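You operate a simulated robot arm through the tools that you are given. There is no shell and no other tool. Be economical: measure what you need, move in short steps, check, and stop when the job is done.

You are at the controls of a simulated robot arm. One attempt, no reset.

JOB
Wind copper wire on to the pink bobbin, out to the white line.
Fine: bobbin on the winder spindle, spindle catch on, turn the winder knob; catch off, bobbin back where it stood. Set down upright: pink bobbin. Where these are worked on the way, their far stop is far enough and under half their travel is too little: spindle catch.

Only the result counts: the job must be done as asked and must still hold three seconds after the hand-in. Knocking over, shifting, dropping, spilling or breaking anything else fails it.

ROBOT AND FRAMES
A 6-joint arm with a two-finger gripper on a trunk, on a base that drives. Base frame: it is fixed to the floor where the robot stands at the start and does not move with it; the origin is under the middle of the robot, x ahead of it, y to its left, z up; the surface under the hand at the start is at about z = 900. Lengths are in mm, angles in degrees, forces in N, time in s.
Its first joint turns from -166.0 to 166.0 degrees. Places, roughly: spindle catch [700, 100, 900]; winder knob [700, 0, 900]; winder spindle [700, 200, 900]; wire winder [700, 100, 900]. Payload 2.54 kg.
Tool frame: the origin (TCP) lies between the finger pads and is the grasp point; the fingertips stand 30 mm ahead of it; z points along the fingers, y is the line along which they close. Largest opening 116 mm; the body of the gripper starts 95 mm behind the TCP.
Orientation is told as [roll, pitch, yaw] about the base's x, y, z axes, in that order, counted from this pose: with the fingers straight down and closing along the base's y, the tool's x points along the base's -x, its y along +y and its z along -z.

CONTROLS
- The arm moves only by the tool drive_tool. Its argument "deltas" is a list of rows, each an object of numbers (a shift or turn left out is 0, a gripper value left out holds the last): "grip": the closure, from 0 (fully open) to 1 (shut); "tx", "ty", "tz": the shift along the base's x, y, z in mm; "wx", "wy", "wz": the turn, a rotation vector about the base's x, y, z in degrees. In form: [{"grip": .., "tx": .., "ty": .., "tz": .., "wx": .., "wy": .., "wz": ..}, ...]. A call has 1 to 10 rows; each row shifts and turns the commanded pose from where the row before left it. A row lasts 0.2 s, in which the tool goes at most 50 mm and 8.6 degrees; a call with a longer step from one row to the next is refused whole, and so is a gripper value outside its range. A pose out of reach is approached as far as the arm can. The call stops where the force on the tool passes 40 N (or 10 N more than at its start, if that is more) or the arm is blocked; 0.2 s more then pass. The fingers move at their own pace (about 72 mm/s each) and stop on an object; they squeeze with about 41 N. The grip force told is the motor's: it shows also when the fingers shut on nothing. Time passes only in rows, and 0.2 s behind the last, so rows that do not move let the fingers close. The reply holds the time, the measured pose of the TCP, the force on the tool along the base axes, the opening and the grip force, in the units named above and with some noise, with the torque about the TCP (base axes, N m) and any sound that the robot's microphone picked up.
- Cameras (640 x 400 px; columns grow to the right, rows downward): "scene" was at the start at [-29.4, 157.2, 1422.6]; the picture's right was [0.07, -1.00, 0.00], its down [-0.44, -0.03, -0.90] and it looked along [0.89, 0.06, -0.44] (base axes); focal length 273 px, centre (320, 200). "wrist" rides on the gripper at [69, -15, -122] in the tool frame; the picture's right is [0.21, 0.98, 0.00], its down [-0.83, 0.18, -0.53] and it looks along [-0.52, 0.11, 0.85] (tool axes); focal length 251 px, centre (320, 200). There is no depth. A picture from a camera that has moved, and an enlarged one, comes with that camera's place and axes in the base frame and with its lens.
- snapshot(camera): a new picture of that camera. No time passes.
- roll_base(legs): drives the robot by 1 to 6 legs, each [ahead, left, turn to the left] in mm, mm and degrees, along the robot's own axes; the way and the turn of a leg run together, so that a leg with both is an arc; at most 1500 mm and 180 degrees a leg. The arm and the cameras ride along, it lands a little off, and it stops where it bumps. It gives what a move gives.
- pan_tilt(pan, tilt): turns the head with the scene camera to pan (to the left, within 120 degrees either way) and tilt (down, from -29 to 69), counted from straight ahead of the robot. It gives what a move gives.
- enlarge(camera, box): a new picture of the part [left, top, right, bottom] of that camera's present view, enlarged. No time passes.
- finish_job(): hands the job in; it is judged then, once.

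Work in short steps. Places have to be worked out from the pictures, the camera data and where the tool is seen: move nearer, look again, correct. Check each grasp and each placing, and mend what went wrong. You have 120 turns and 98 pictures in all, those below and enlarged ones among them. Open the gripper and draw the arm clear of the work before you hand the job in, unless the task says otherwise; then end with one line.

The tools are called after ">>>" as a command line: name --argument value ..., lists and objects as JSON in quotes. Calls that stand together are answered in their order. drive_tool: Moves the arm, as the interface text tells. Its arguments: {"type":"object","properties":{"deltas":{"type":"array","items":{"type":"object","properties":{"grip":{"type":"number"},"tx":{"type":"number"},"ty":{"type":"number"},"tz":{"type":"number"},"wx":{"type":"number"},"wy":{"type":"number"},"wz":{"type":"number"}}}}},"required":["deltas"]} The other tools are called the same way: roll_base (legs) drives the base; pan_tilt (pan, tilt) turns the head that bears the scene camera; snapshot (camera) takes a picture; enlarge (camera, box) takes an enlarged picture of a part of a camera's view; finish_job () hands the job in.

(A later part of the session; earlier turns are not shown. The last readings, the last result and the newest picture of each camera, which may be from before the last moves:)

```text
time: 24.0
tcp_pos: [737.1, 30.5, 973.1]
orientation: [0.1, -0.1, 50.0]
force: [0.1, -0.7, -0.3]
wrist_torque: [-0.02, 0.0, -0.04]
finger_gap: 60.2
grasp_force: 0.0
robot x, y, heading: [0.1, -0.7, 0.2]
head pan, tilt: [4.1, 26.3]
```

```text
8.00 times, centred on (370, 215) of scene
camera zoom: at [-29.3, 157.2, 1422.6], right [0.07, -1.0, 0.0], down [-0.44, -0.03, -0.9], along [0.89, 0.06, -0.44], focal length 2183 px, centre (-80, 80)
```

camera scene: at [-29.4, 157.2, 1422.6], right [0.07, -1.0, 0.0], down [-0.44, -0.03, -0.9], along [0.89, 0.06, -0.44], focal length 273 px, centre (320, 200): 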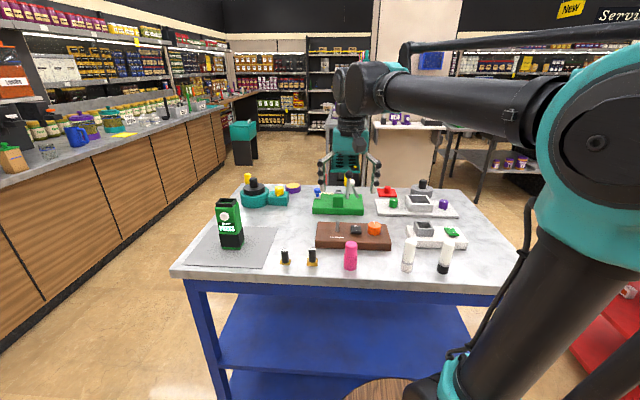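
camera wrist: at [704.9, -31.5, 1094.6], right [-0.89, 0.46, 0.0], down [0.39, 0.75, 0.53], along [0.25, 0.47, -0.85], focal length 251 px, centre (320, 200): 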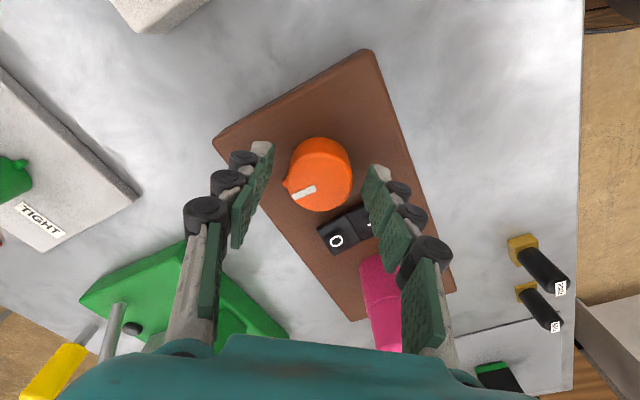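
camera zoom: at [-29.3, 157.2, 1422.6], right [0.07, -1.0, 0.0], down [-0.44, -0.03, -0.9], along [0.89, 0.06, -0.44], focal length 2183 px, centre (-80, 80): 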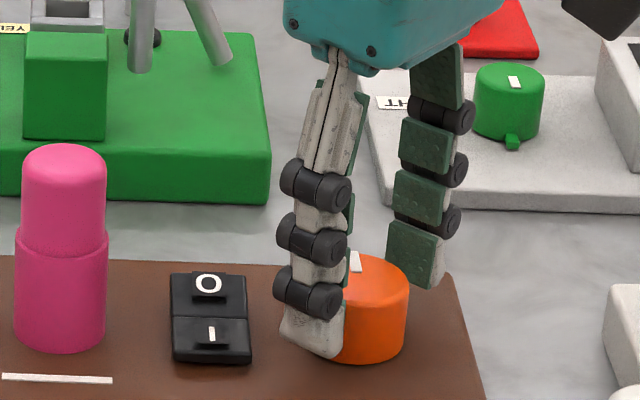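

Well centred with clearance. Close, then try a 33° turn clockwise and look.

>>> drive_tool --deltas '[{"grip": 1}, {}, {}, {}]'

>>> drive_tool --deltas '[{"wz": -4}, {"wz": -6}, {"wz": -8}, {"wz": -8}, {"wz": -8}, {}]'

>>> enlarge --camera "scene" --box '[325, 190, 405, 250]'

```text
time: 25.0
tcp_pos: [737.5, 32.4, 973.1]
orientation: [-0.1, 0.0, 50.1]
force: [-7.0, 4.1, -2.4]
wrist_torque: [0.16, 0.29, 0.04]
finger_gap: 41.1
grasp_force: 45.1
robot x, y, heading: [-0.4, 3.7, 0.2]
head pan, tilt: [4.1, 26.3]
```

```text
time: 26.4
tcp_pos: [735.2, 34.5, 973.8]
orientation: [0.1, 0.1, 15.9]
force: [-6.3, 3.7, 14.5]
wrist_torque: [0.16, 0.42, 0.01]
finger_gap: 40.9
grasp_force: 45.6
robot x, y, heading: [0.6, 0.3, -0.2]
head pan, tilt: [4.1, 26.3]
stopped in row 6: the force on the tool passed its limit at 41 N (the readings are from after the stop); the commanded pose is now the measured one
```

```text
6.67 times, centred on (365, 220) of scene
camera zoom: at [-30.4, 157.5, 1422.6], right [0.07, -1.0, 0.0], down [-0.44, -0.03, -0.9], along [0.89, 0.06, -0.44], focal length 1819 px, centre (20, 67)
```

zoom: 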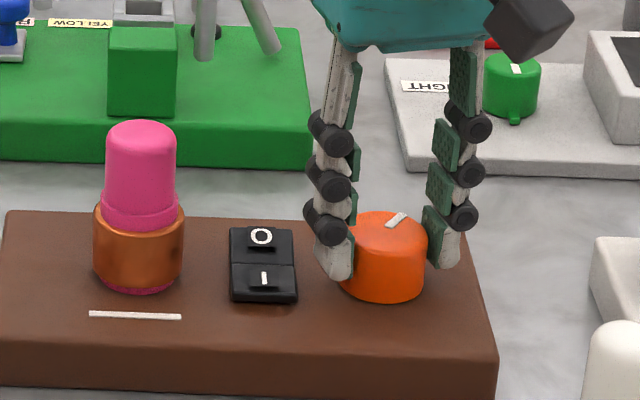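

It winds: copper has started growing on the bobbin. Continue clockwise ~34° to gauge the rate.

>>> drive_tool --deltas '[{"wz": -6, "tz": 0.5}, {"wz": -7}, {"wz": -7}, {"wz": -7}, {"wz": -7}, {}]'

>>> enlarge --camera "scene" --box '[325, 190, 405, 250]'

```text
time: 27.9
tcp_pos: [735.0, 37.0, 973.0]
orientation: [0.3, 0.2, -18.1]
force: [-3.5, 5.9, 4.1]
wrist_torque: [0.2, 0.14, 0.03]
finger_gap: 40.9
grasp_force: 45.3
robot x, y, heading: [2.1, -1.3, 0.0]
head pan, tilt: [4.1, 26.3]
stopped in row 6: the force on the tool passed its limit at 41 N (the readings are from after the stop); the commanded pose is now the measured one
```

```text
6.67 times, centred on (365, 220) of scene
camera zoom: at [-30.0, 157.8, 1422.6], right [0.07, -1.0, 0.0], down [-0.44, -0.03, -0.9], along [0.89, 0.07, -0.44], focal length 1819 px, centre (20, 67)
```

zoom: 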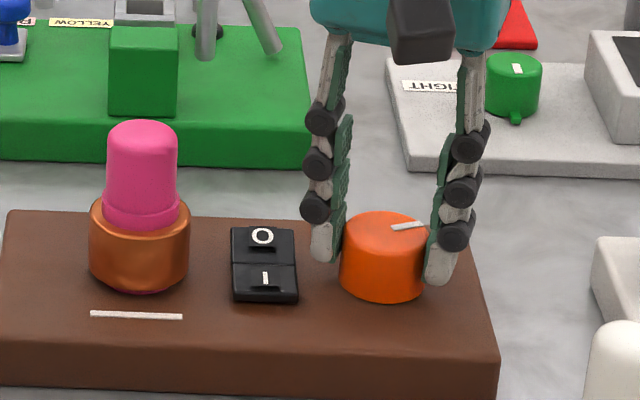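

Radius grows ≈2.5 mm per 34°; now ≈24 mm against a line at ≈34 mm. Continue clockwise.

>>> drive_tool --deltas '[{"wz": -6, "ty": -0.5}, {"wz": -7}, {"wz": -7}, {"wz": -7}, {"wz": -7}, {}]'

>>> enlarge --camera "scene" --box '[325, 190, 405, 250]'

```text
time: 29.0
tcp_pos: [737.1, 37.7, 972.7]
orientation: [0.5, 0.3, -47.8]
force: [0.4, 5.4, -1.4]
wrist_torque: [0.16, 0.01, 0.0]
finger_gap: 41.3
grasp_force: 45.0
robot x, y, heading: [-0.5, -1.2, 0.3]
head pan, tilt: [4.1, 26.3]
stopped in row 5: the force on the tool passed its limit at 41 N (the readings are from after the stop); the commanded pose is now the measured one
```

```text
6.67 times, centred on (365, 220) of scene
camera zoom: at [-29.7, 158.1, 1422.6], right [0.07, -1.0, 0.0], down [-0.44, -0.03, -0.9], along [0.89, 0.07, -0.44], focal length 1819 px, centre (20, 67)
```

zoom: 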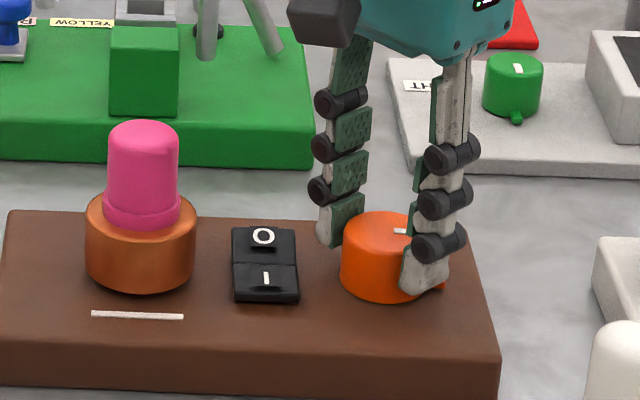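

Radius ≈27.7 mm at ≈98°, linear ~0.087 mm/deg; line at ≈35 mm so ~180° total. Continue ~50° further.

>>> drive_tool --deltas '[{"wz": -5, "ty": -0.7}, {"wz": -6}, {"wz": -6}, {"wz": -6}, {}]'

>>> drive_tool --deltas '[{"wz": -6}, {"wz": -6}, {"wz": -6}, {"wz": -6}, {}]'

>>> enlarge --camera "scene" --box '[325, 190, 405, 250]'

```text
time: 29.9
tcp_pos: [738.1, 37.3, 973.0]
orientation: [0.6, 0.4, -68.1]
force: [-0.3, 4.2, -0.6]
wrist_torque: [-0.07, 0.01, 0.03]
finger_gap: 40.9
grasp_force: 45.0
robot x, y, heading: [1.1, -0.2, 0.0]
head pan, tilt: [4.1, 26.3]
stopped in row 4: the force on the tool passed its limit at 43 N (the readings are from after the stop); the commanded pose is now the measured one
```

```text
time: 31.1
tcp_pos: [739.5, 38.5, 970.8]
orientation: [0.6, 0.3, -92.2]
force: [10.5, 10.1, -29.9]
wrist_torque: [0.6, -0.41, 0.02]
finger_gap: 41.0
grasp_force: 44.8
robot x, y, heading: [1.9, 3.0, -0.4]
head pan, tilt: [4.1, 26.3]
```

```text
6.67 times, centred on (365, 220) of scene
camera zoom: at [-28.0, 158.4, 1422.6], right [0.07, -1.0, 0.0], down [-0.44, -0.03, -0.9], along [0.89, 0.07, -0.44], focal length 1819 px, centre (20, 67)
```

zoom: 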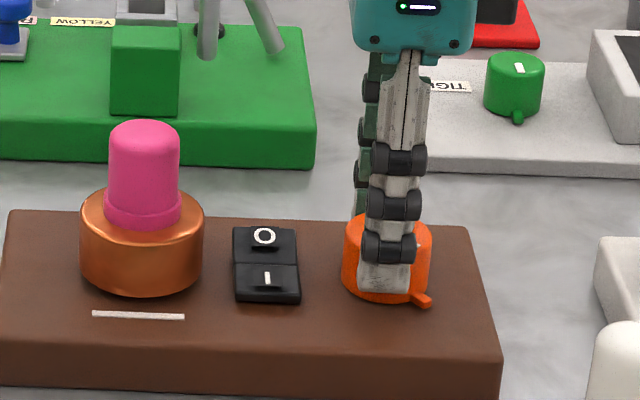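

Radius ≈30.5–31 mm at ~142°. I relieve the vertical load by re-gripping in place, then continue ~24°.

>>> drive_tool --deltas '[{"grip": 0.55}, {"grip": 0.55}, {}, {"grip": 1}, {}, {}]'

>>> drive_tool --deltas '[{"wz": -5}, {"wz": -6}, {"wz": -6}, {"wz": -6}, {}]'

>>> enlarge --camera "scene" --box '[325, 190, 405, 250]'

```text
time: 32.5
tcp_pos: [739.0, 37.1, 975.0]
orientation: [0.7, 0.4, -92.2]
force: [21.6, -2.6, 17.5]
wrist_torque: [-0.21, -0.67, 0.06]
finger_gap: 40.9
grasp_force: 45.5
robot x, y, heading: [-2.7, 0.8, 0.1]
head pan, tilt: [4.1, 26.3]
```

```text
time: 33.1
tcp_pos: [738.8, 36.3, 975.2]
orientation: [0.8, 0.3, -100.1]
force: [3.3, 0.7, -7.1]
wrist_torque: [0.04, 0.18, 0.01]
finger_gap: 40.9
grasp_force: 45.4
robot x, y, heading: [2.6, 4.2, 0.1]
head pan, tilt: [4.1, 26.3]
stopped in row 2: the force on the tool passed its limit at 42 N (the readings are from after the stop); the commanded pose is now the measured one
```

```text
6.67 times, centred on (365, 220) of scene
camera zoom: at [-28.9, 158.1, 1422.6], right [0.07, -1.0, 0.0], down [-0.44, -0.03, -0.9], along [0.89, 0.07, -0.44], focal length 1819 px, centre (20, 67)
```

zoom: 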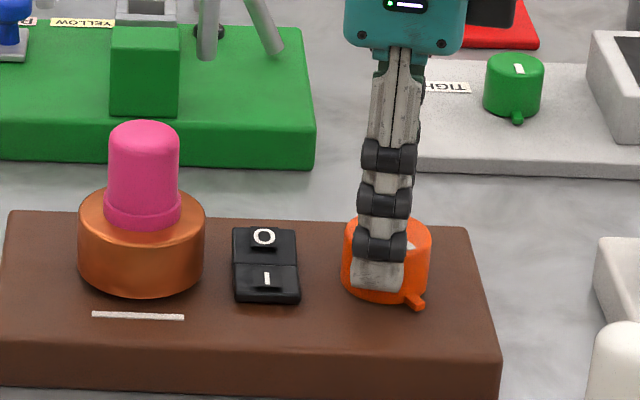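

Radius ≈31 mm. Continue ~24° more.

>>> drive_tool --deltas '[{"wz": -5, "tz": -0.5}, {"wz": -6}, {"wz": -6}, {"wz": -6}, {}]'

>>> enlarge --camera "scene" --box '[325, 190, 405, 250]'

```text
time: 34.2
tcp_pos: [739.8, 36.1, 975.3]
orientation: [1.0, 0.4, -122.8]
force: [0.6, -0.2, -1.5]
wrist_torque: [0.19, 0.04, 0.01]
finger_gap: 40.9
grasp_force: 45.2
robot x, y, heading: [1.0, -2.8, 0.1]
head pan, tilt: [4.1, 26.3]
stopped in row 5: the force on the tool passed its limit at 42 N (the readings are from after the stop); the commanded pose is now the measured one
```

```text
6.67 times, centred on (365, 220) of scene
camera zoom: at [-29.0, 158.0, 1422.6], right [0.07, -1.0, 0.0], down [-0.44, -0.03, -0.9], along [0.89, 0.07, -0.44], focal length 1819 px, centre (20, 67)
```

zoom: 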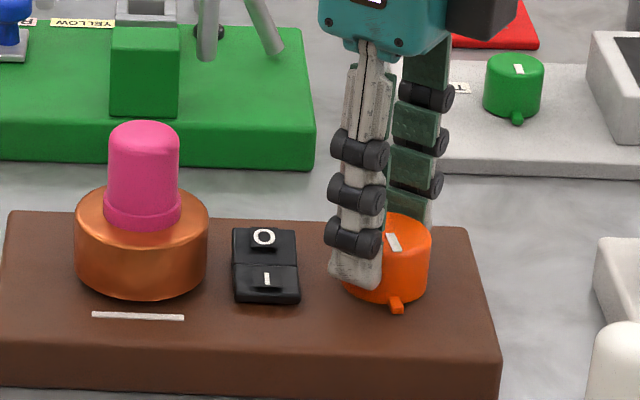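

r ≈32.8 mm. Another ~14°, then release and check from above.

>>> drive_tool --deltas '[{"wz": -5}, {"wz": -5}, {"wz": -4}, {}]'

>>> enlarge --camera "scene" --box '[325, 200, 375, 240]'

```text
time: 35.2
tcp_pos: [741.5, 37.6, 973.7]
orientation: [0.8, 0.4, -136.8]
force: [2.5, 1.6, 2.3]
wrist_torque: [0.11, 0.01, 0.0]
finger_gap: 40.7
grasp_force: 44.7
robot x, y, heading: [-0.5, -4.1, 0.2]
head pan, tilt: [4.1, 26.3]
```

```text
10.00 times, centred on (350, 220) of scene
camera zoom: at [-29.0, 158.1, 1422.6], right [0.07, -1.0, 0.0], down [-0.44, -0.03, -0.9], along [0.89, 0.07, -0.44], focal length 2729 px, centre (20, 0)
```

zoom: 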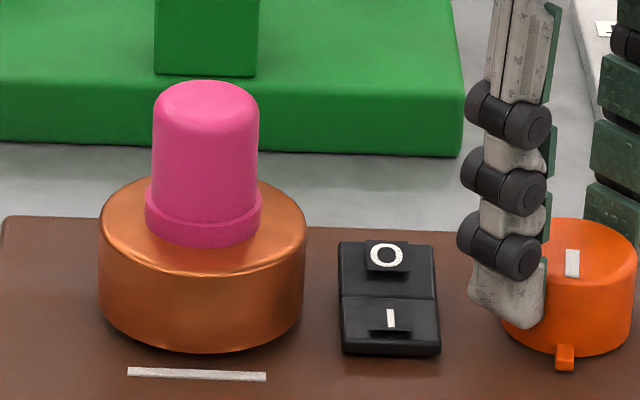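

r ≈34 mm. Release, rise, and place the wrist camera directly over the white line to compare from above.

>>> drive_tool --deltas '[{"grip": 0.5}, {}, {"tz": 20}, {"tz": 40}, {"tz": 40}, {"tx": -20, "ty": 14}, {"tx": -30, "ty": 22}, {"tx": -30, "ty": 22}, {}]'

>>> snapshot --camera "wrist"

```text
time: 37.2
tcp_pos: [661.8, 93.9, 1073.6]
orientation: [0.9, 0.3, -136.8]
force: [0.6, -0.7, 0.7]
wrist_torque: [0.0, 0.02, -0.03]
finger_gap: 57.8
grasp_force: 0.0
robot x, y, heading: [-2.4, 1.9, 0.2]
head pan, tilt: [4.1, 26.3]
```

```text
45 pictures are left
camera wrist: at [700.4, 153.8, 1196.3], right [0.83, -0.56, 0.02], down [-0.49, -0.69, 0.53], along [-0.29, -0.45, -0.85], focal length 251 px, centre (320, 200)
```

wrist: 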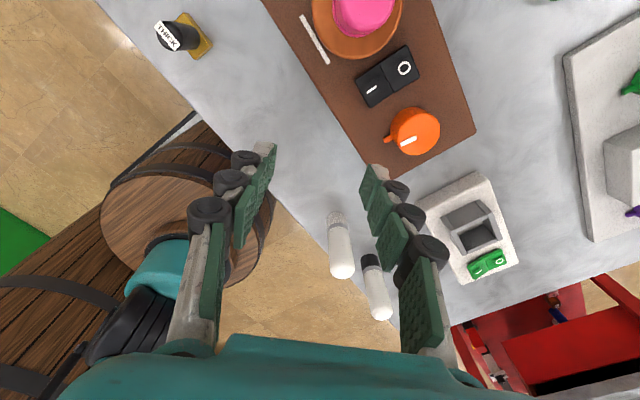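

>>> enlarge --camera "wrist" --box '[280, 0, 420, 90]'

```text
4.44 times, centred on (350, 45) of wrist
camera zoom: at [700.4, 153.8, 1196.3], right [0.83, -0.56, 0.02], down [-0.49, -0.69, 0.53], along [-0.29, -0.45, -0.85], focal length 1118 px, centre (187, 889)
```

zoom: 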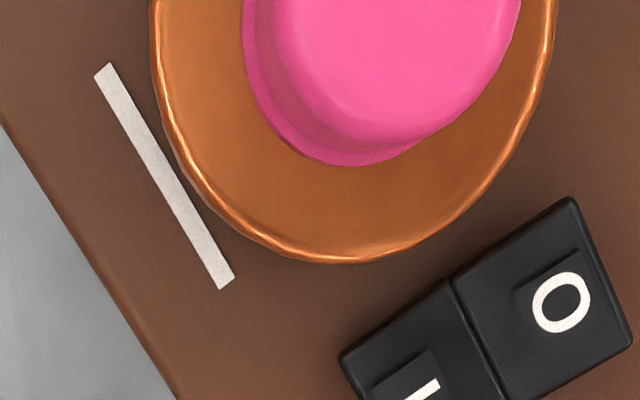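

From above the copper edge is still ~1.5 mm short of the line's inner edge (~3 mm short of its middle): ~35° more. Back onto the knob with the same orientation.

>>> drive_tool --deltas '[{"tx": 27, "ty": -19, "wx": -0.8, "wy": -0.3}, {"tx": 27, "ty": -19}, {"tx": 25, "ty": -19.5}, {"tz": -40}, {"tz": -30}, {}]'

>>> snapshot --camera "wrist"

```text
time: 38.6
tcp_pos: [739.2, 38.4, 1001.3]
orientation: [1.7, 0.1, -136.7]
force: [-0.2, 0.6, -0.3]
wrist_torque: [-0.04, -0.05, 0.03]
finger_gap: 58.1
grasp_force: 0.1
robot x, y, heading: [3.1, 5.1, 0.3]
head pan, tilt: [4.1, 26.3]
```

```text
43 pictures are left
camera wrist: at [777.3, 100.1, 1123.0], right [0.82, -0.56, 0.03], down [-0.49, -0.69, 0.54], along [-0.28, -0.46, -0.84], focal length 251 px, centre (320, 200)
```

wrist: 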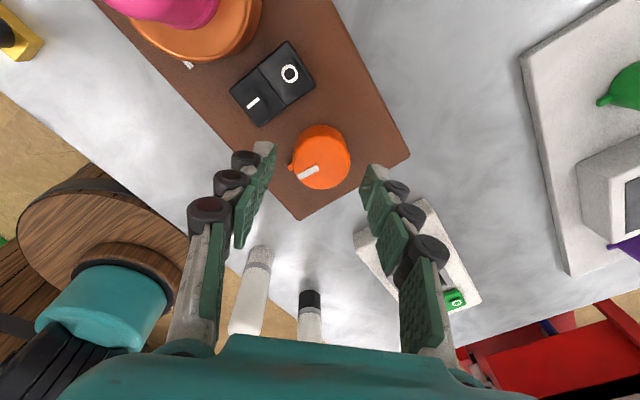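

The tilt correction went the wrong way; I undo it, descend, and close.

>>> drive_tool --deltas '[{"wx": 1.7, "tz": -10}, {"tz": -10}, {"tz": -8}, {"grip": 1}, {}, {}, {}]'

```text
time: 40.2
tcp_pos: [741.3, 37.5, 975.3]
orientation: [0.6, 1.3, -136.9]
force: [2.7, -3.6, -5.4]
wrist_torque: [-0.04, -0.1, 0.01]
finger_gap: 41.0
grasp_force: 45.4
robot x, y, heading: [-1.7, 0.4, 0.1]
head pan, tilt: [4.1, 26.3]
stopped in row 7: the force on the tool passed its limit at 41 N (the readings are from after the stop); the commanded pose is now the measured one
```

Gripped again. Turn ~24° more clockwise.

>>> drive_tool --deltas '[{"wz": -5}, {"wz": -6}, {"wz": -6}, {"wz": -7}, {}]'

>>> enlarge --camera "scene" --box '[325, 200, 375, 240]'

```text
time: 41.4
tcp_pos: [742.5, 36.7, 974.8]
orientation: [0.7, 1.3, -161.0]
force: [17.5, -26.8, 4.9]
wrist_torque: [-1.02, -0.07, 0.07]
finger_gap: 41.3
grasp_force: 44.8
robot x, y, heading: [1.4, -1.2, 0.3]
head pan, tilt: [4.1, 26.3]
```

```text
10.00 times, centred on (350, 220) of scene
camera zoom: at [-28.1, 156.6, 1422.7], right [0.07, -1.0, 0.0], down [-0.44, -0.03, -0.9], along [0.89, 0.07, -0.44], focal length 2729 px, centre (20, 0)
```

zoom: 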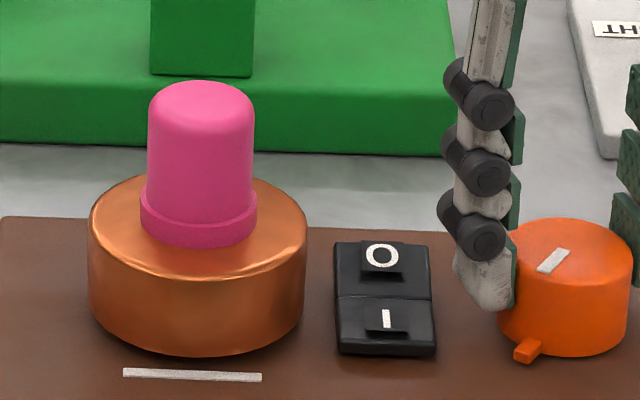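

r grew ~2 mm, so edge is now about at the line's inner edge. ~11° more to reach its middle.

>>> drive_tool --deltas '[{"wz": -4, "tx": -0.5, "ty": 1}, {"wz": -4}, {"wz": -3}, {}]'

>>> drive_tool --deltas '[{"grip": 0.5}, {}, {"tz": 20}, {"tz": 40}, {"tz": 40}, {}]'

```text
time: 42.4
tcp_pos: [741.8, 36.0, 975.6]
orientation: [0.4, 1.4, -164.5]
force: [28.7, 1.3, 9.8]
wrist_torque: [0.28, -1.08, 0.05]
finger_gap: 41.3
grasp_force: 44.8
out of reach, approached as far as the arm can: row 1, 2, 3
robot x, y, heading: [2.6, 1.7, 0.2]
head pan, tilt: [4.1, 26.3]
```

```text
time: 43.8
tcp_pos: [740.1, 33.9, 1077.5]
orientation: [0.4, 1.3, -164.4]
force: [0.4, -0.4, 0.2]
wrist_torque: [-0.03, 0.04, -0.01]
finger_gap: 58.1
grasp_force: 0.0
robot x, y, heading: [3.6, 2.0, 0.2]
head pan, tilt: [4.1, 26.3]
```

The arm's turn limit is near; only ~3.5° done. Check from above again, rotating back a bit as I go.

>>> drive_tool --deltas '[{"tx": -20, "ty": 16, "wz": 7}, {"tx": -30, "ty": 25, "wz": 7}, {"tx": -37, "ty": 25, "wz": 6.5}, {}]'

>>> enlarge --camera "wrist" --box '[280, 0, 420, 90]'

```text
time: 44.8
tcp_pos: [650.1, 97.4, 1075.5]
orientation: [0.4, 1.3, -143.9]
force: [0.3, -0.1, 1.0]
wrist_torque: [-0.01, 0.03, -0.02]
finger_gap: 58.0
grasp_force: 0.1
robot x, y, heading: [0.3, 1.7, 0.3]
head pan, tilt: [4.1, 26.3]
```

```text
4.44 times, centred on (350, 45) of wrist
camera zoom: at [694.1, 149.5, 1197.4], right [0.75, -0.66, 0.01], down [-0.57, -0.64, 0.52], along [-0.33, -0.39, -0.86], focal length 1118 px, centre (187, 889)
```

zoom: 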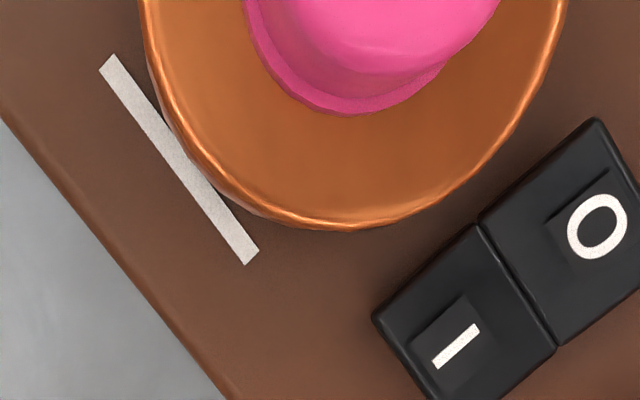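

The copper edge now just touches the line's inner edge; its middle needs ~1.3 mm ≈ 16° more. I regrip with the tool at −90°, also taking out the small tilt.

>>> drive_tool --deltas '[{"wx": -0.44, "wy": 1.29}, {"wz": 8, "tx": 15, "ty": -10}, {"wz": 8, "tx": 15, "ty": -10}, {"wz": 8, "tx": 15, "ty": -10}, {"wz": 8, "tx": 15, "ty": -10}, {"wz": 8, "tx": 15, "ty": -10}, {"wz": 8, "tx": 15, "ty": -10.5}, {"wz": 6}, {"tz": -40}, {"tz": -35}]'

>>> snapshot --camera "wrist"

```text
time: 47.0
tcp_pos: [744.4, 36.8, 1000.2]
orientation: [0.1, 0.0, -89.9]
force: [0.6, 0.4, 0.7]
wrist_torque: [-0.03, -0.03, -0.01]
finger_gap: 57.9
grasp_force: 0.0
robot x, y, heading: [0.1, 1.3, 0.2]
head pan, tilt: [4.1, 26.3]
```

```text
40 pictures are left
camera wrist: at [729.3, 105.5, 1121.0], right [0.98, 0.22, 0.0], down [0.18, -0.83, 0.53], along [0.12, -0.52, -0.85], focal length 251 px, centre (320, 200)
```

wrist: 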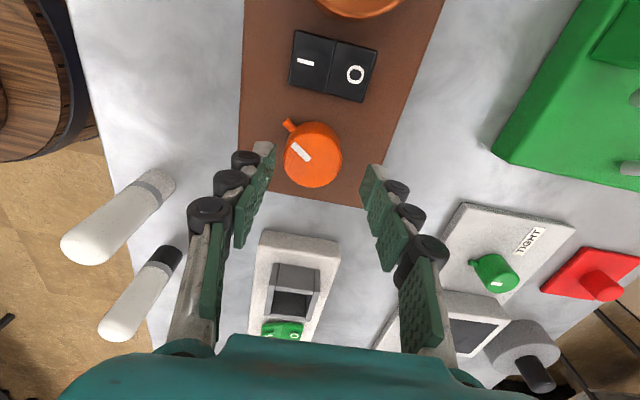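

Knob is ~4 mm to −x and ~2 mm to +y of the tool axis; correct, descend, close.

>>> drive_tool --deltas '[{"tx": -4, "ty": 1.5, "tz": -10}, {"tz": -10}, {"tz": -7}, {"grip": 1}, {}, {}]'

>>> drive_tool --deltas '[{"wz": -4}, {"wz": -4}, {"wz": -4}, {"wz": -4}, {}]'

>>> enlarge --camera "scene" --box '[325, 200, 375, 240]'

```text
time: 48.4
tcp_pos: [739.1, 39.6, 973.6]
orientation: [0.0, 0.0, -89.9]
force: [-11.9, -0.1, -1.2]
wrist_torque: [-0.03, 0.46, -0.05]
finger_gap: 41.1
grasp_force: 44.8
robot x, y, heading: [0.6, 1.8, -0.1]
head pan, tilt: [4.1, 26.3]
```

```text
time: 49.7
tcp_pos: [740.1, 40.0, 974.1]
orientation: [0.3, -0.1, -105.9]
force: [-3.0, -1.6, 8.6]
wrist_torque: [0.05, 0.13, -0.04]
finger_gap: 41.0
grasp_force: 44.6
robot x, y, heading: [1.3, 0.8, -0.1]
head pan, tilt: [4.1, 26.3]
stopped in row 5: the force on the tool passed its limit at 41 N (the readings are from after the stop); the commanded pose is now the measured one
```

```text
10.00 times, centred on (350, 220) of scene
camera zoom: at [-29.0, 157.6, 1422.6], right [0.07, -1.0, 0.0], down [-0.44, -0.03, -0.9], along [0.89, 0.07, -0.44], focal length 2729 px, centre (20, 0)
```

zoom: 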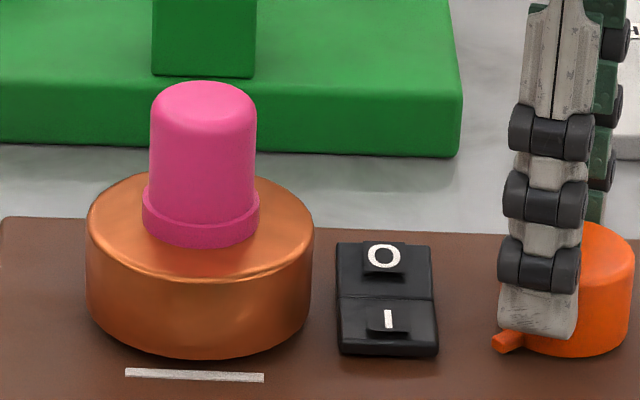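

r ≈37.3 mm. Release, rise, and verify from above.

>>> drive_tool --deltas '[{"grip": 0.5}, {}, {"tz": 20}, {"tz": 40}, {"tz": 40}, {"tx": -22, "ty": 21}, {"tx": -22, "ty": 21}, {}]'

>>> enlarge --camera "wrist" --box '[270, 0, 410, 90]'

```text
time: 51.5
tcp_pos: [698.2, 82.1, 1070.7]
orientation: [0.2, 0.0, -106.2]
force: [0.6, -0.5, 0.4]
wrist_torque: [0.04, 0.03, 0.04]
finger_gap: 58.2
grasp_force: 0.0
robot x, y, heading: [0.6, 2.6, -0.1]
head pan, tilt: [4.1, 26.3]
```

```text
4.44 times, centred on (340, 45) of wrist
camera zoom: at [700.5, 153.4, 1192.6], right [1.0, -0.06, 0.0], down [-0.06, -0.84, 0.54], along [-0.03, -0.53, -0.84], focal length 1118 px, centre (231, 889)
```

zoom: 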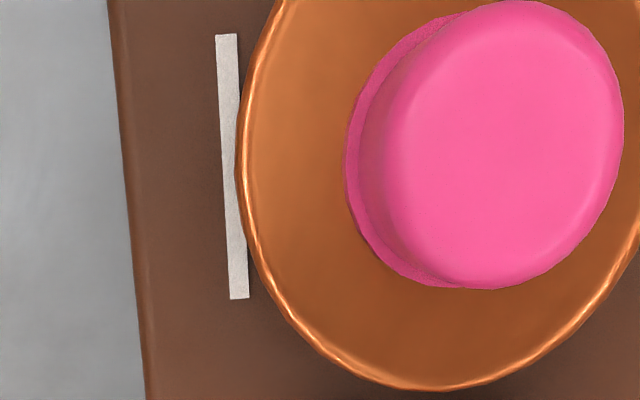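

The copper edge lies on the line, ~0.8 mm short of its middle. I add ~9° to centre it: back on the knob.

>>> drive_tool --deltas '[{"tx": 22, "ty": -21}, {"tx": 22, "ty": -21}, {"tz": -40}, {"tz": -35}, {"tz": -22}, {"grip": 1}, {}, {}]'

>>> drive_tool --deltas '[{"wz": -3}, {"wz": -3}, {"wz": -3}, {}]'

>>> drive_tool --deltas '[{"grip": 0.5}, {}, {"tz": 20}, {"tz": 40}, {"tz": 40}, {"tx": -26, "ty": 18}, {"tx": -26, "ty": 18}, {}]'

>>> enlarge --camera "wrist" --box '[270, 0, 410, 90]'

```text
time: 53.3
tcp_pos: [741.5, 40.6, 976.1]
orientation: [0.1, 0.0, -106.0]
force: [-8.1, 0.8, 0.3]
wrist_torque: [0.08, 0.27, -0.04]
finger_gap: 40.8
grasp_force: 45.2
robot x, y, heading: [3.0, 1.4, 0.1]
head pan, tilt: [4.1, 26.3]
```

```text
time: 54.3
tcp_pos: [742.0, 41.2, 977.4]
orientation: [0.2, 0.0, -115.1]
force: [4.8, 1.1, 0.7]
wrist_torque: [-0.05, -0.18, 0.03]
finger_gap: 40.9
grasp_force: 45.2
robot x, y, heading: [-0.0, -2.5, 0.0]
head pan, tilt: [4.1, 26.3]
```

```text
time: 56.1
tcp_pos: [689.2, 73.9, 1077.0]
orientation: [0.2, 0.0, -115.1]
force: [0.3, -0.4, -0.7]
wrist_torque: [0.01, 0.04, -0.02]
finger_gap: 58.2
grasp_force: 0.1
robot x, y, heading: [-1.3, 0.6, -0.0]
head pan, tilt: [4.1, 26.3]
```

```text
4.44 times, centred on (340, 45) of wrist
camera zoom: at [704.3, 142.9, 1198.3], right [0.98, -0.22, 0.0], down [-0.19, -0.82, 0.54], along [-0.12, -0.52, -0.84], focal length 1118 px, centre (231, 889)
```

zoom: 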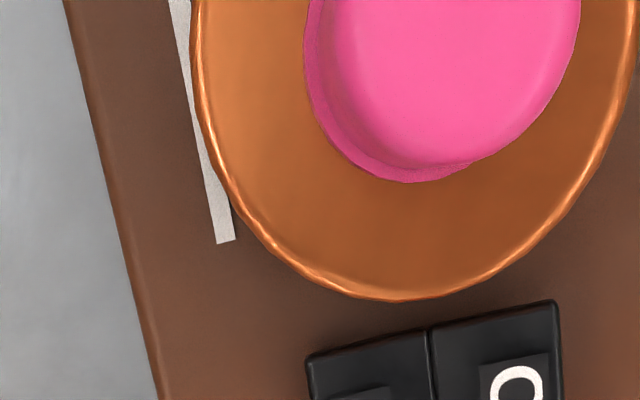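

Copper edge is now centred on the line. Next: catch off — press the far O end (≈(761,89)) with closed fingers at −90°.

>>> drive_tool --deltas '[{"grip": 1, "wz": 8, "tx": 24, "ty": 5}, {"wz": 8, "tx": 24, "ty": 5}, {"wz": 9, "tx": 24, "ty": 5, "wx": 0}, {}, {"tz": -30}, {"tz": -25}, {}]'

>>> snapshot --camera "wrist"

>>> enlarge --camera "scene" --box '[325, 190, 395, 240]'

```text
refused: row 3 steps farther than a row can; nothing moved
```

```text
36 pictures are left
camera wrist: at [704.3, 142.9, 1198.3], right [0.98, -0.22, 0.0], down [-0.19, -0.82, 0.54], along [-0.12, -0.52, -0.84], focal length 251 px, centre (320, 200)
```

wrist: 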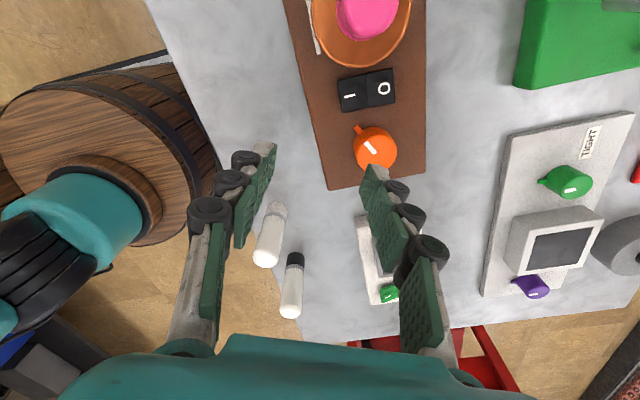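

```text
8.00 times, centred on (360, 215) of scene
camera zoom: at [-28.5, 157.8, 1422.6], right [0.07, -1.0, 0.0], down [-0.44, -0.03, -0.9], along [0.89, 0.07, -0.44], focal length 2183 px, centre (0, 80)
```

zoom: 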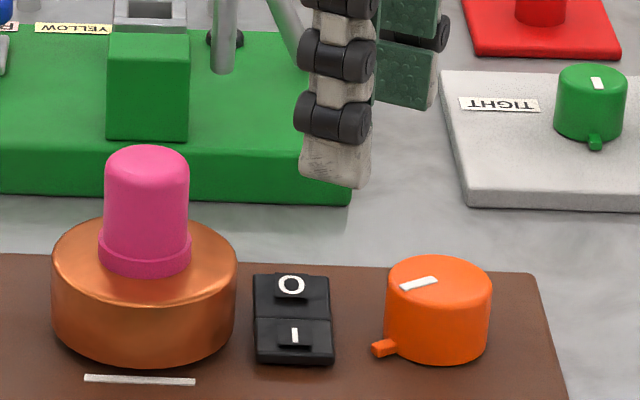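

One row turned too far; splitting it.

>>> drive_tool --deltas '[{"grip": 1, "wz": 8, "tx": 24, "ty": 5}, {"wz": 8, "tx": 24, "ty": 5}, {"wz": 8, "tx": 24, "ty": 5}, {"wz": 1}, {"tz": -30}, {"tz": -25}, {}]'

>>> snapshot --camera "wrist"

>>> enlarge --camera "scene" --box '[325, 190, 395, 240]'

```text
time: 57.7
tcp_pos: [762.8, 89.9, 1023.5]
orientation: [0.2, 0.0, -90.1]
force: [0.1, -0.1, -0.1]
wrist_torque: [-0.02, -0.01, 0.03]
finger_gap: 0.0
grasp_force: 28.9
robot x, y, heading: [-2.4, -0.3, -0.0]
head pan, tilt: [4.1, 26.3]
```

```text
34 pictures are left
camera wrist: at [747.6, 159.1, 1144.2], right [0.98, 0.21, 0.0], down [0.18, -0.83, 0.54], along [0.12, -0.52, -0.84], focal length 251 px, centre (320, 200)
```

wrist: 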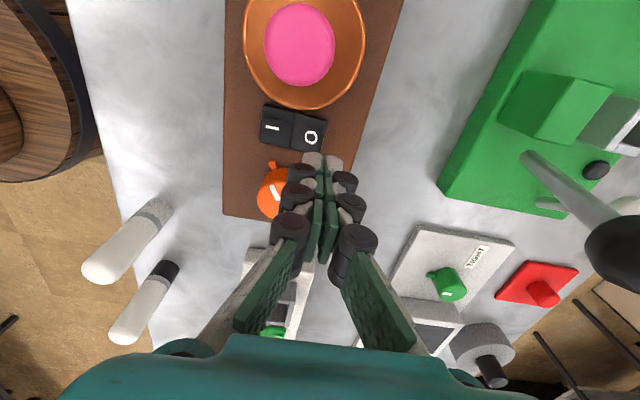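

```text
8.00 times, centred on (360, 215) of scene
camera zoom: at [-28.5, 157.8, 1422.6], right [0.07, -1.0, 0.0], down [-0.44, -0.03, -0.9], along [0.89, 0.07, -0.44], focal length 2183 px, centre (0, 80)
```

zoom: 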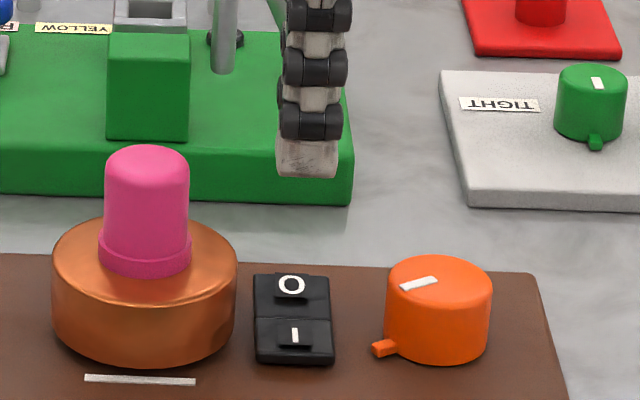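

O label computes to ≈(756,96). I shift +4 mm y, −1 mm x and press down.

>>> drive_tool --deltas '[{"tx": -1.5, "ty": 4, "tz": -20}, {"tz": -12}, {"tz": -5}, {"tz": -4}, {"tz": -3}, {"tz": -3}, {"tz": -3}, {}]'

>>> enlarge --camera "scene" --box '[325, 190, 395, 240]'

```text
time: 59.5
tcp_pos: [759.7, 94.3, 971.1]
orientation: [0.3, 0.0, -90.1]
force: [6.4, -1.1, 3.4]
wrist_torque: [-0.01, -0.23, 0.01]
finger_gap: 0.2
grasp_force: 28.4
robot x, y, heading: [0.0, 2.5, -0.2]
head pan, tilt: [4.1, 26.3]
```

```text
8.00 times, centred on (360, 215) of scene
camera zoom: at [-28.4, 157.7, 1422.6], right [0.07, -1.0, 0.0], down [-0.44, -0.03, -0.9], along [0.89, 0.07, -0.44], focal length 2183 px, centre (0, 80)
```

zoom: 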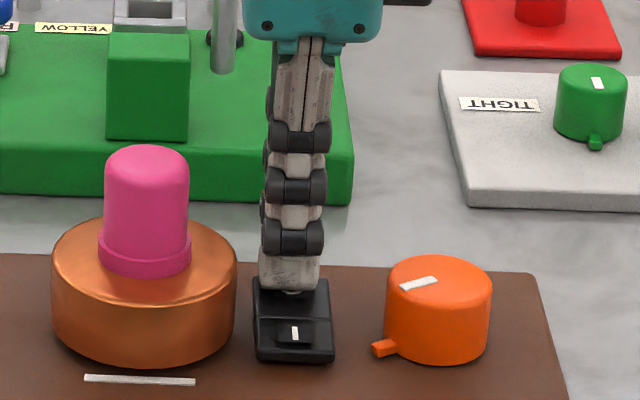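

The rocker is moving. Press further to its stop.

>>> drive_tool --deltas '[{"tz": -3}, {"tz": -2}, {"tz": -2}, {"tz": -2}, {}]'

>>> drive_tool --deltas '[{"tz": 20}, {"tz": 40}, {"tz": 40}, {}]'

>>> enlarge --camera "scene" --box '[325, 190, 395, 240]'

```text
time: 60.2
tcp_pos: [760.5, 94.9, 967.1]
orientation: [0.3, 0.0, -90.1]
force: [-3.0, 0.2, 21.5]
wrist_torque: [-0.02, 0.26, -0.02]
finger_gap: 0.0
grasp_force: 29.1
robot x, y, heading: [-0.2, -0.2, -0.2]
head pan, tilt: [4.1, 26.3]
stopped in row 3: the force on the tool passed its limit at 48 N (the readings are from after the stop); the commanded pose is now the measured one
```

```text
time: 61.2
tcp_pos: [763.1, 95.7, 1066.4]
orientation: [0.2, 0.0, -90.0]
force: [-0.5, 0.3, 0.3]
wrist_torque: [0.0, -0.02, 0.03]
finger_gap: 0.0
grasp_force: 28.5
robot x, y, heading: [2.5, 0.4, 0.2]
head pan, tilt: [4.1, 26.3]
```

```text
8.00 times, centred on (360, 215) of scene
camera zoom: at [-28.6, 157.8, 1422.6], right [0.07, -1.0, 0.0], down [-0.44, -0.03, -0.9], along [0.89, 0.07, -0.44], focal length 2183 px, centre (0, 80)
```

zoom: 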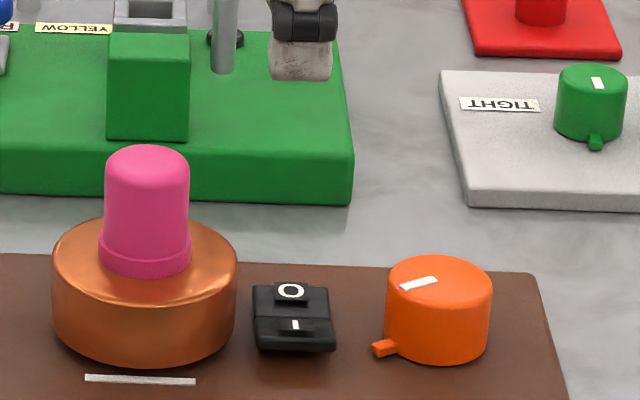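

Catch is off and winding stays. Now hover over the bobbin (≈(736,154)) with fingers open to ~60 mm.

>>> drive_tool --deltas '[{"grip": 0.48, "tz": 10}, {"tx": -13, "ty": 29}, {"tx": -13, "ty": 29}, {}]'

>>> snapshot --camera "wrist"

>>> enlarge --camera "scene" --box '[315, 180, 385, 240]'

```text
time: 62.2
tcp_pos: [733.4, 152.3, 1075.4]
orientation: [0.1, 0.0, -90.1]
force: [-0.5, -0.2, 0.5]
wrist_torque: [-0.01, 0.0, 0.03]
finger_gap: 60.1
grasp_force: 0.1
robot x, y, heading: [0.3, 2.1, 0.2]
head pan, tilt: [4.1, 26.3]
```

```text
30 pictures are left
camera wrist: at [718.4, 222.3, 1197.0], right [0.98, 0.21, 0.0], down [0.18, -0.83, 0.53], along [0.12, -0.52, -0.84], focal length 251 px, centre (320, 200)
```

wrist: 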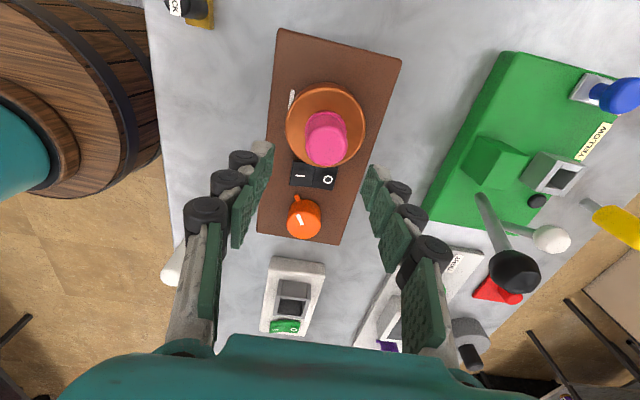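

```text
6.67 times, centred on (350, 210) of scene
camera zoom: at [-28.6, 157.8, 1422.6], right [0.07, -1.0, 0.0], down [-0.44, -0.03, -0.9], along [0.89, 0.07, -0.44], focal length 1819 px, centre (120, 133)
```

zoom: 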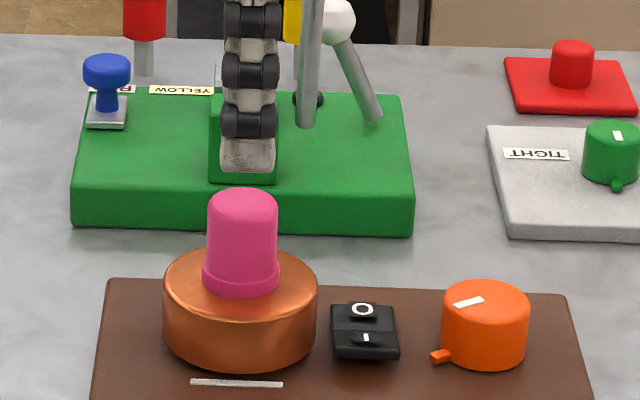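

Bobbin is ~3.5 mm +x and ~1.5 mm +y from the axis. Correct and lower so the tips end just above the copper (TCP ≈1004).

>>> drive_tool --deltas '[{"tx": 3.5, "ty": 1.6}, {"tz": -30}, {"tz": -25}, {"tz": -15}, {}]'

>>> enlarge --camera "scene" --box '[325, 180, 385, 240]'

>>> snapshot --camera "wrist"

```text
time: 63.4
tcp_pos: [737.2, 152.8, 1002.3]
orientation: [0.1, 0.1, -90.0]
force: [-0.8, -0.2, 0.5]
wrist_torque: [0.02, 0.01, -0.03]
finger_gap: 60.0
grasp_force: 0.1
robot x, y, heading: [4.0, 0.4, -0.0]
head pan, tilt: [4.1, 26.3]
```

```text
6.67 times, centred on (355, 210) of scene
camera zoom: at [-28.6, 157.8, 1422.6], right [0.07, -1.0, 0.0], down [-0.44, -0.03, -0.9], along [0.89, 0.07, -0.44], focal length 1819 px, centre (87, 133)
```

zoom: 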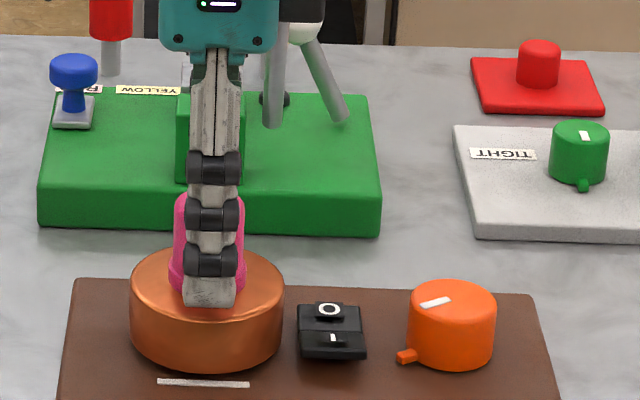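

```text
27 pictures are left
camera wrist: at [722.4, 222.5, 1124.2], right [0.98, 0.21, 0.0], down [0.18, -0.83, 0.53], along [0.12, -0.52, -0.84], focal length 251 px, centre (320, 200)
```

wrist: 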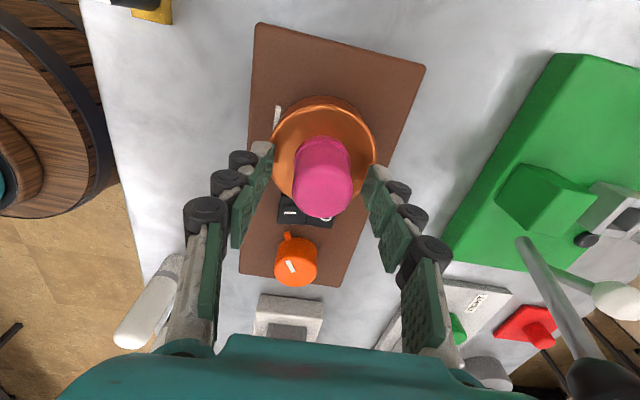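

Aligned. Close on the upper part.

>>> drive_tool --deltas '[{"tz": 1.5}, {"grip": 1}, {}, {}, {}]'

>>> snapshot --camera "wrist"

```text
time: 64.6
tcp_pos: [738.9, 152.9, 1005.0]
orientation: [0.1, 0.0, -89.9]
force: [0.2, 0.3, 1.1]
wrist_torque: [0.01, -0.03, 0.01]
finger_gap: 32.2
grasp_force: 40.9
robot x, y, heading: [0.8, 1.8, 0.3]
head pan, tilt: [4.1, 26.3]
```

```text
26 pictures are left
camera wrist: at [723.2, 222.2, 1126.7], right [0.98, 0.21, 0.0], down [0.18, -0.83, 0.53], along [0.12, -0.52, -0.84], focal length 251 px, centre (320, 200)
```

wrist: 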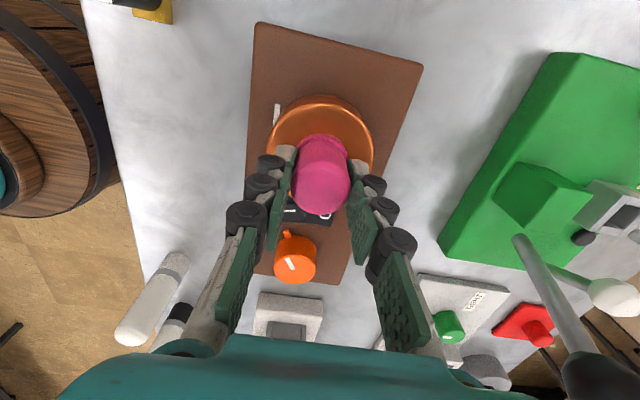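

Gripped (gap 32, 41 N). Lift straight up 15 mm first, then higher.

>>> drive_tool --deltas '[{"tz": 5}, {"tz": 10}, {"tz": 15}, {"tz": 20}, {"tz": 20}, {}]'

>>> enlarge --camera "scene" --box '[315, 170, 395, 240]'

```text
time: 66.0
tcp_pos: [739.7, 154.9, 1076.6]
orientation: [0.1, -0.1, -90.0]
force: [0.2, 0.0, -0.7]
wrist_torque: [0.03, -0.01, 0.01]
finger_gap: 32.3
grasp_force: 41.4
robot x, y, heading: [-0.4, 1.7, 0.1]
head pan, tilt: [4.1, 26.3]
```

```text
5.71 times, centred on (355, 205) of scene
camera zoom: at [-28.6, 157.8, 1422.6], right [0.07, -1.0, 0.0], down [-0.44, -0.03, -0.9], along [0.89, 0.07, -0.44], focal length 1559 px, centre (120, 171)
```

zoom: 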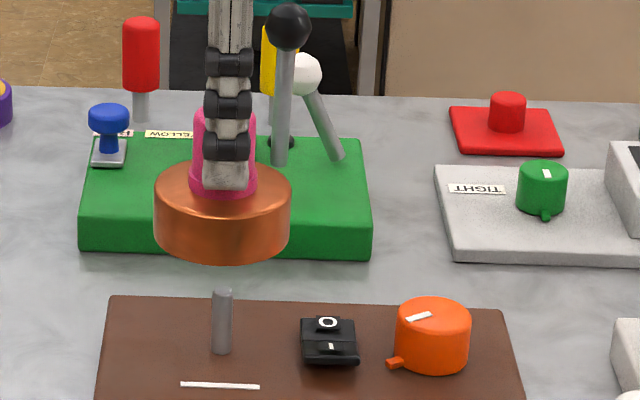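

Off the spindle, wire intact. Carry it back by (−140, −39) to its starting place.

>>> drive_tool --deltas '[{"tx": -35, "ty": -9.8}, {"tx": -35, "ty": -9.8}, {"tx": -35, "ty": -9.8}, {"tx": -35, "ty": -9.8}, {}, {"tz": -30}, {"tz": -30}, {"tz": -20}, {"tz": -8}, {}]'

>>> enlarge --camera "scene" --box '[300, 190, 410, 290]'

>>> snapshot --camera "wrist"

```text
time: 68.2
tcp_pos: [599.1, 115.7, 990.1]
orientation: [0.1, 0.0, -90.0]
force: [0.5, 0.1, -0.4]
wrist_torque: [-0.03, -0.02, -0.03]
finger_gap: 32.2
grasp_force: 40.8
robot x, y, heading: [-0.8, -2.5, 0.2]
head pan, tilt: [4.1, 26.3]
```

```text
4.00 times, centred on (355, 240) of scene
camera zoom: at [-28.6, 157.8, 1422.6], right [0.07, -1.0, 0.0], down [-0.44, -0.03, -0.9], along [0.89, 0.07, -0.44], focal length 1091 px, centre (180, 40)
```

zoom: 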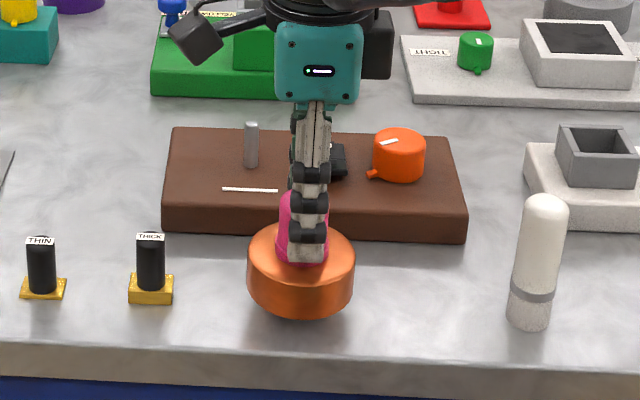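

```text
23 pictures are left
camera wrist: at [583.4, 185.3, 1111.5], right [0.98, 0.21, 0.0], down [0.18, -0.83, 0.53], along [0.12, -0.52, -0.84], focal length 251 px, centre (320, 200)
```

wrist: 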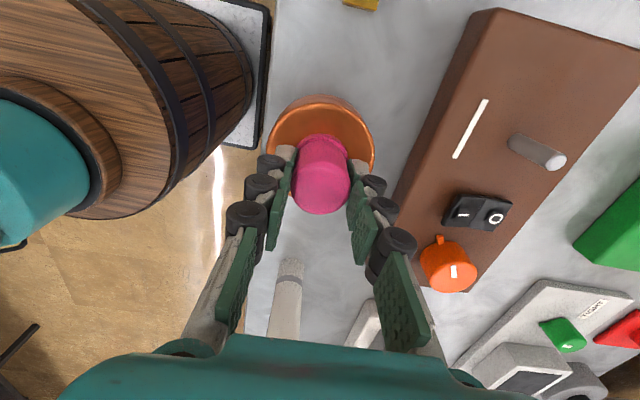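

Over the original spot, ~15 mm above the table. Lower gently to contact.

>>> drive_tool --deltas '[{"tz": -6}, {"tz": -4}, {"tz": -2}, {"tz": -1}, {}]'

>>> drive_tool --deltas '[{"tz": -1}, {"tz": -1}, {}]'

```text
time: 69.4
tcp_pos: [599.7, 114.4, 976.0]
orientation: [0.2, 0.0, -90.1]
force: [0.0, -0.3, -0.4]
wrist_torque: [0.01, -0.04, -0.03]
finger_gap: 31.8
grasp_force: 40.6
robot x, y, heading: [2.3, -4.1, 0.0]
head pan, tilt: [4.1, 26.3]
```

```text
time: 70.2
tcp_pos: [597.2, 117.2, 973.1]
orientation: [0.2, 0.0, -90.0]
force: [7.4, 2.6, 36.7]
wrist_torque: [0.13, -0.21, -0.03]
finger_gap: 31.9
grasp_force: 40.9
robot x, y, heading: [4.8, 0.6, 0.0]
head pan, tilt: [4.1, 26.3]
```

Contact with the table (37 N). Relieve, compare position with the original picture before releasing.

>>> drive_tool --deltas '[{"tz": 1}, {}]'

>>> enlarge --camera "scene" --box '[310, 210, 400, 275]'

```text
time: 70.8
tcp_pos: [597.1, 112.5, 974.1]
orientation: [0.1, 0.0, -90.0]
force: [0.1, 1.6, 1.8]
wrist_torque: [0.07, 0.01, 0.02]
finger_gap: 32.0
grasp_force: 40.6
robot x, y, heading: [2.5, -2.4, 0.2]
head pan, tilt: [4.1, 26.3]
```

```text
6.15 times, centred on (355, 242) of scene
camera zoom: at [-28.7, 157.9, 1422.6], right [0.07, -1.0, 0.0], down [-0.44, -0.03, -0.9], along [0.89, 0.07, -0.44], focal length 1679 px, centre (105, -62)
```

zoom: 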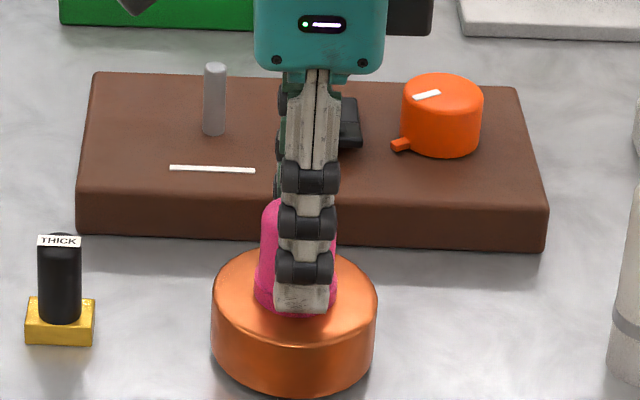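

Position matches the original to ~1–2 mm. Release and rise straight up, then compare.

>>> drive_tool --deltas '[{"grip": 0.5}, {}, {}, {"tz": 15}, {"tz": 40}, {"tz": 40}, {"tz": 40}, {}]'

>>> enlarge --camera "scene" --box '[310, 210, 400, 275]'

>>> snapshot --camera "scene"

```text
time: 72.6
tcp_pos: [599.6, 112.8, 1111.1]
orientation: [0.2, 0.0, -90.0]
force: [0.8, -0.9, -0.1]
wrist_torque: [-0.01, 0.01, -0.02]
finger_gap: 58.1
grasp_force: 0.1
robot x, y, heading: [0.1, 1.0, 0.4]
head pan, tilt: [4.1, 26.3]
```

```text
6.15 times, centred on (355, 242) of scene
camera zoom: at [-28.6, 157.8, 1422.6], right [0.07, -1.0, 0.0], down [-0.44, -0.03, -0.9], along [0.89, 0.07, -0.44], focal length 1679 px, centre (105, -62)
```

zoom: 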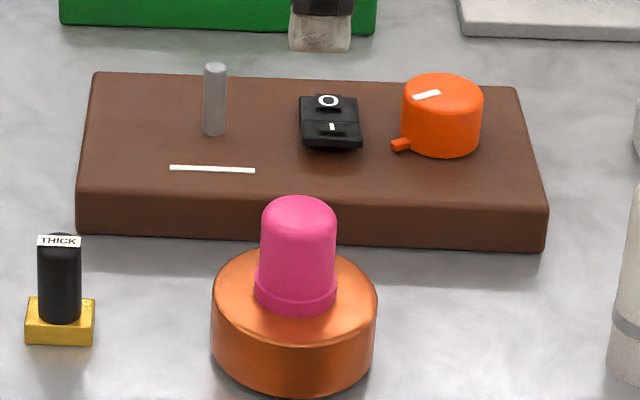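

```text
20 pictures are left
camera scene: at [-28.6, 157.8, 1422.6], right [0.07, -1.0, 0.0], down [-0.44, -0.03, -0.9], along [0.89, 0.07, -0.44], focal length 273 px, centre (320, 200)
```

scene: 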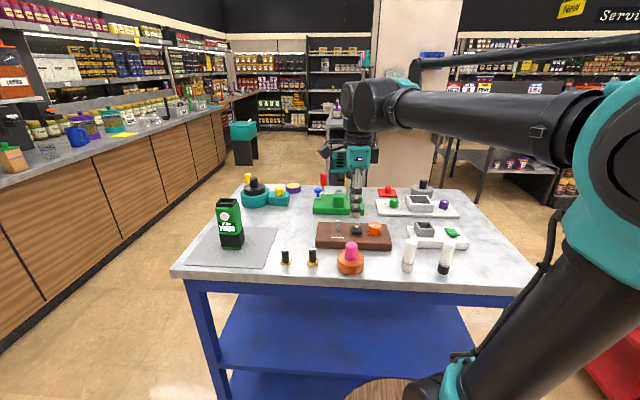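

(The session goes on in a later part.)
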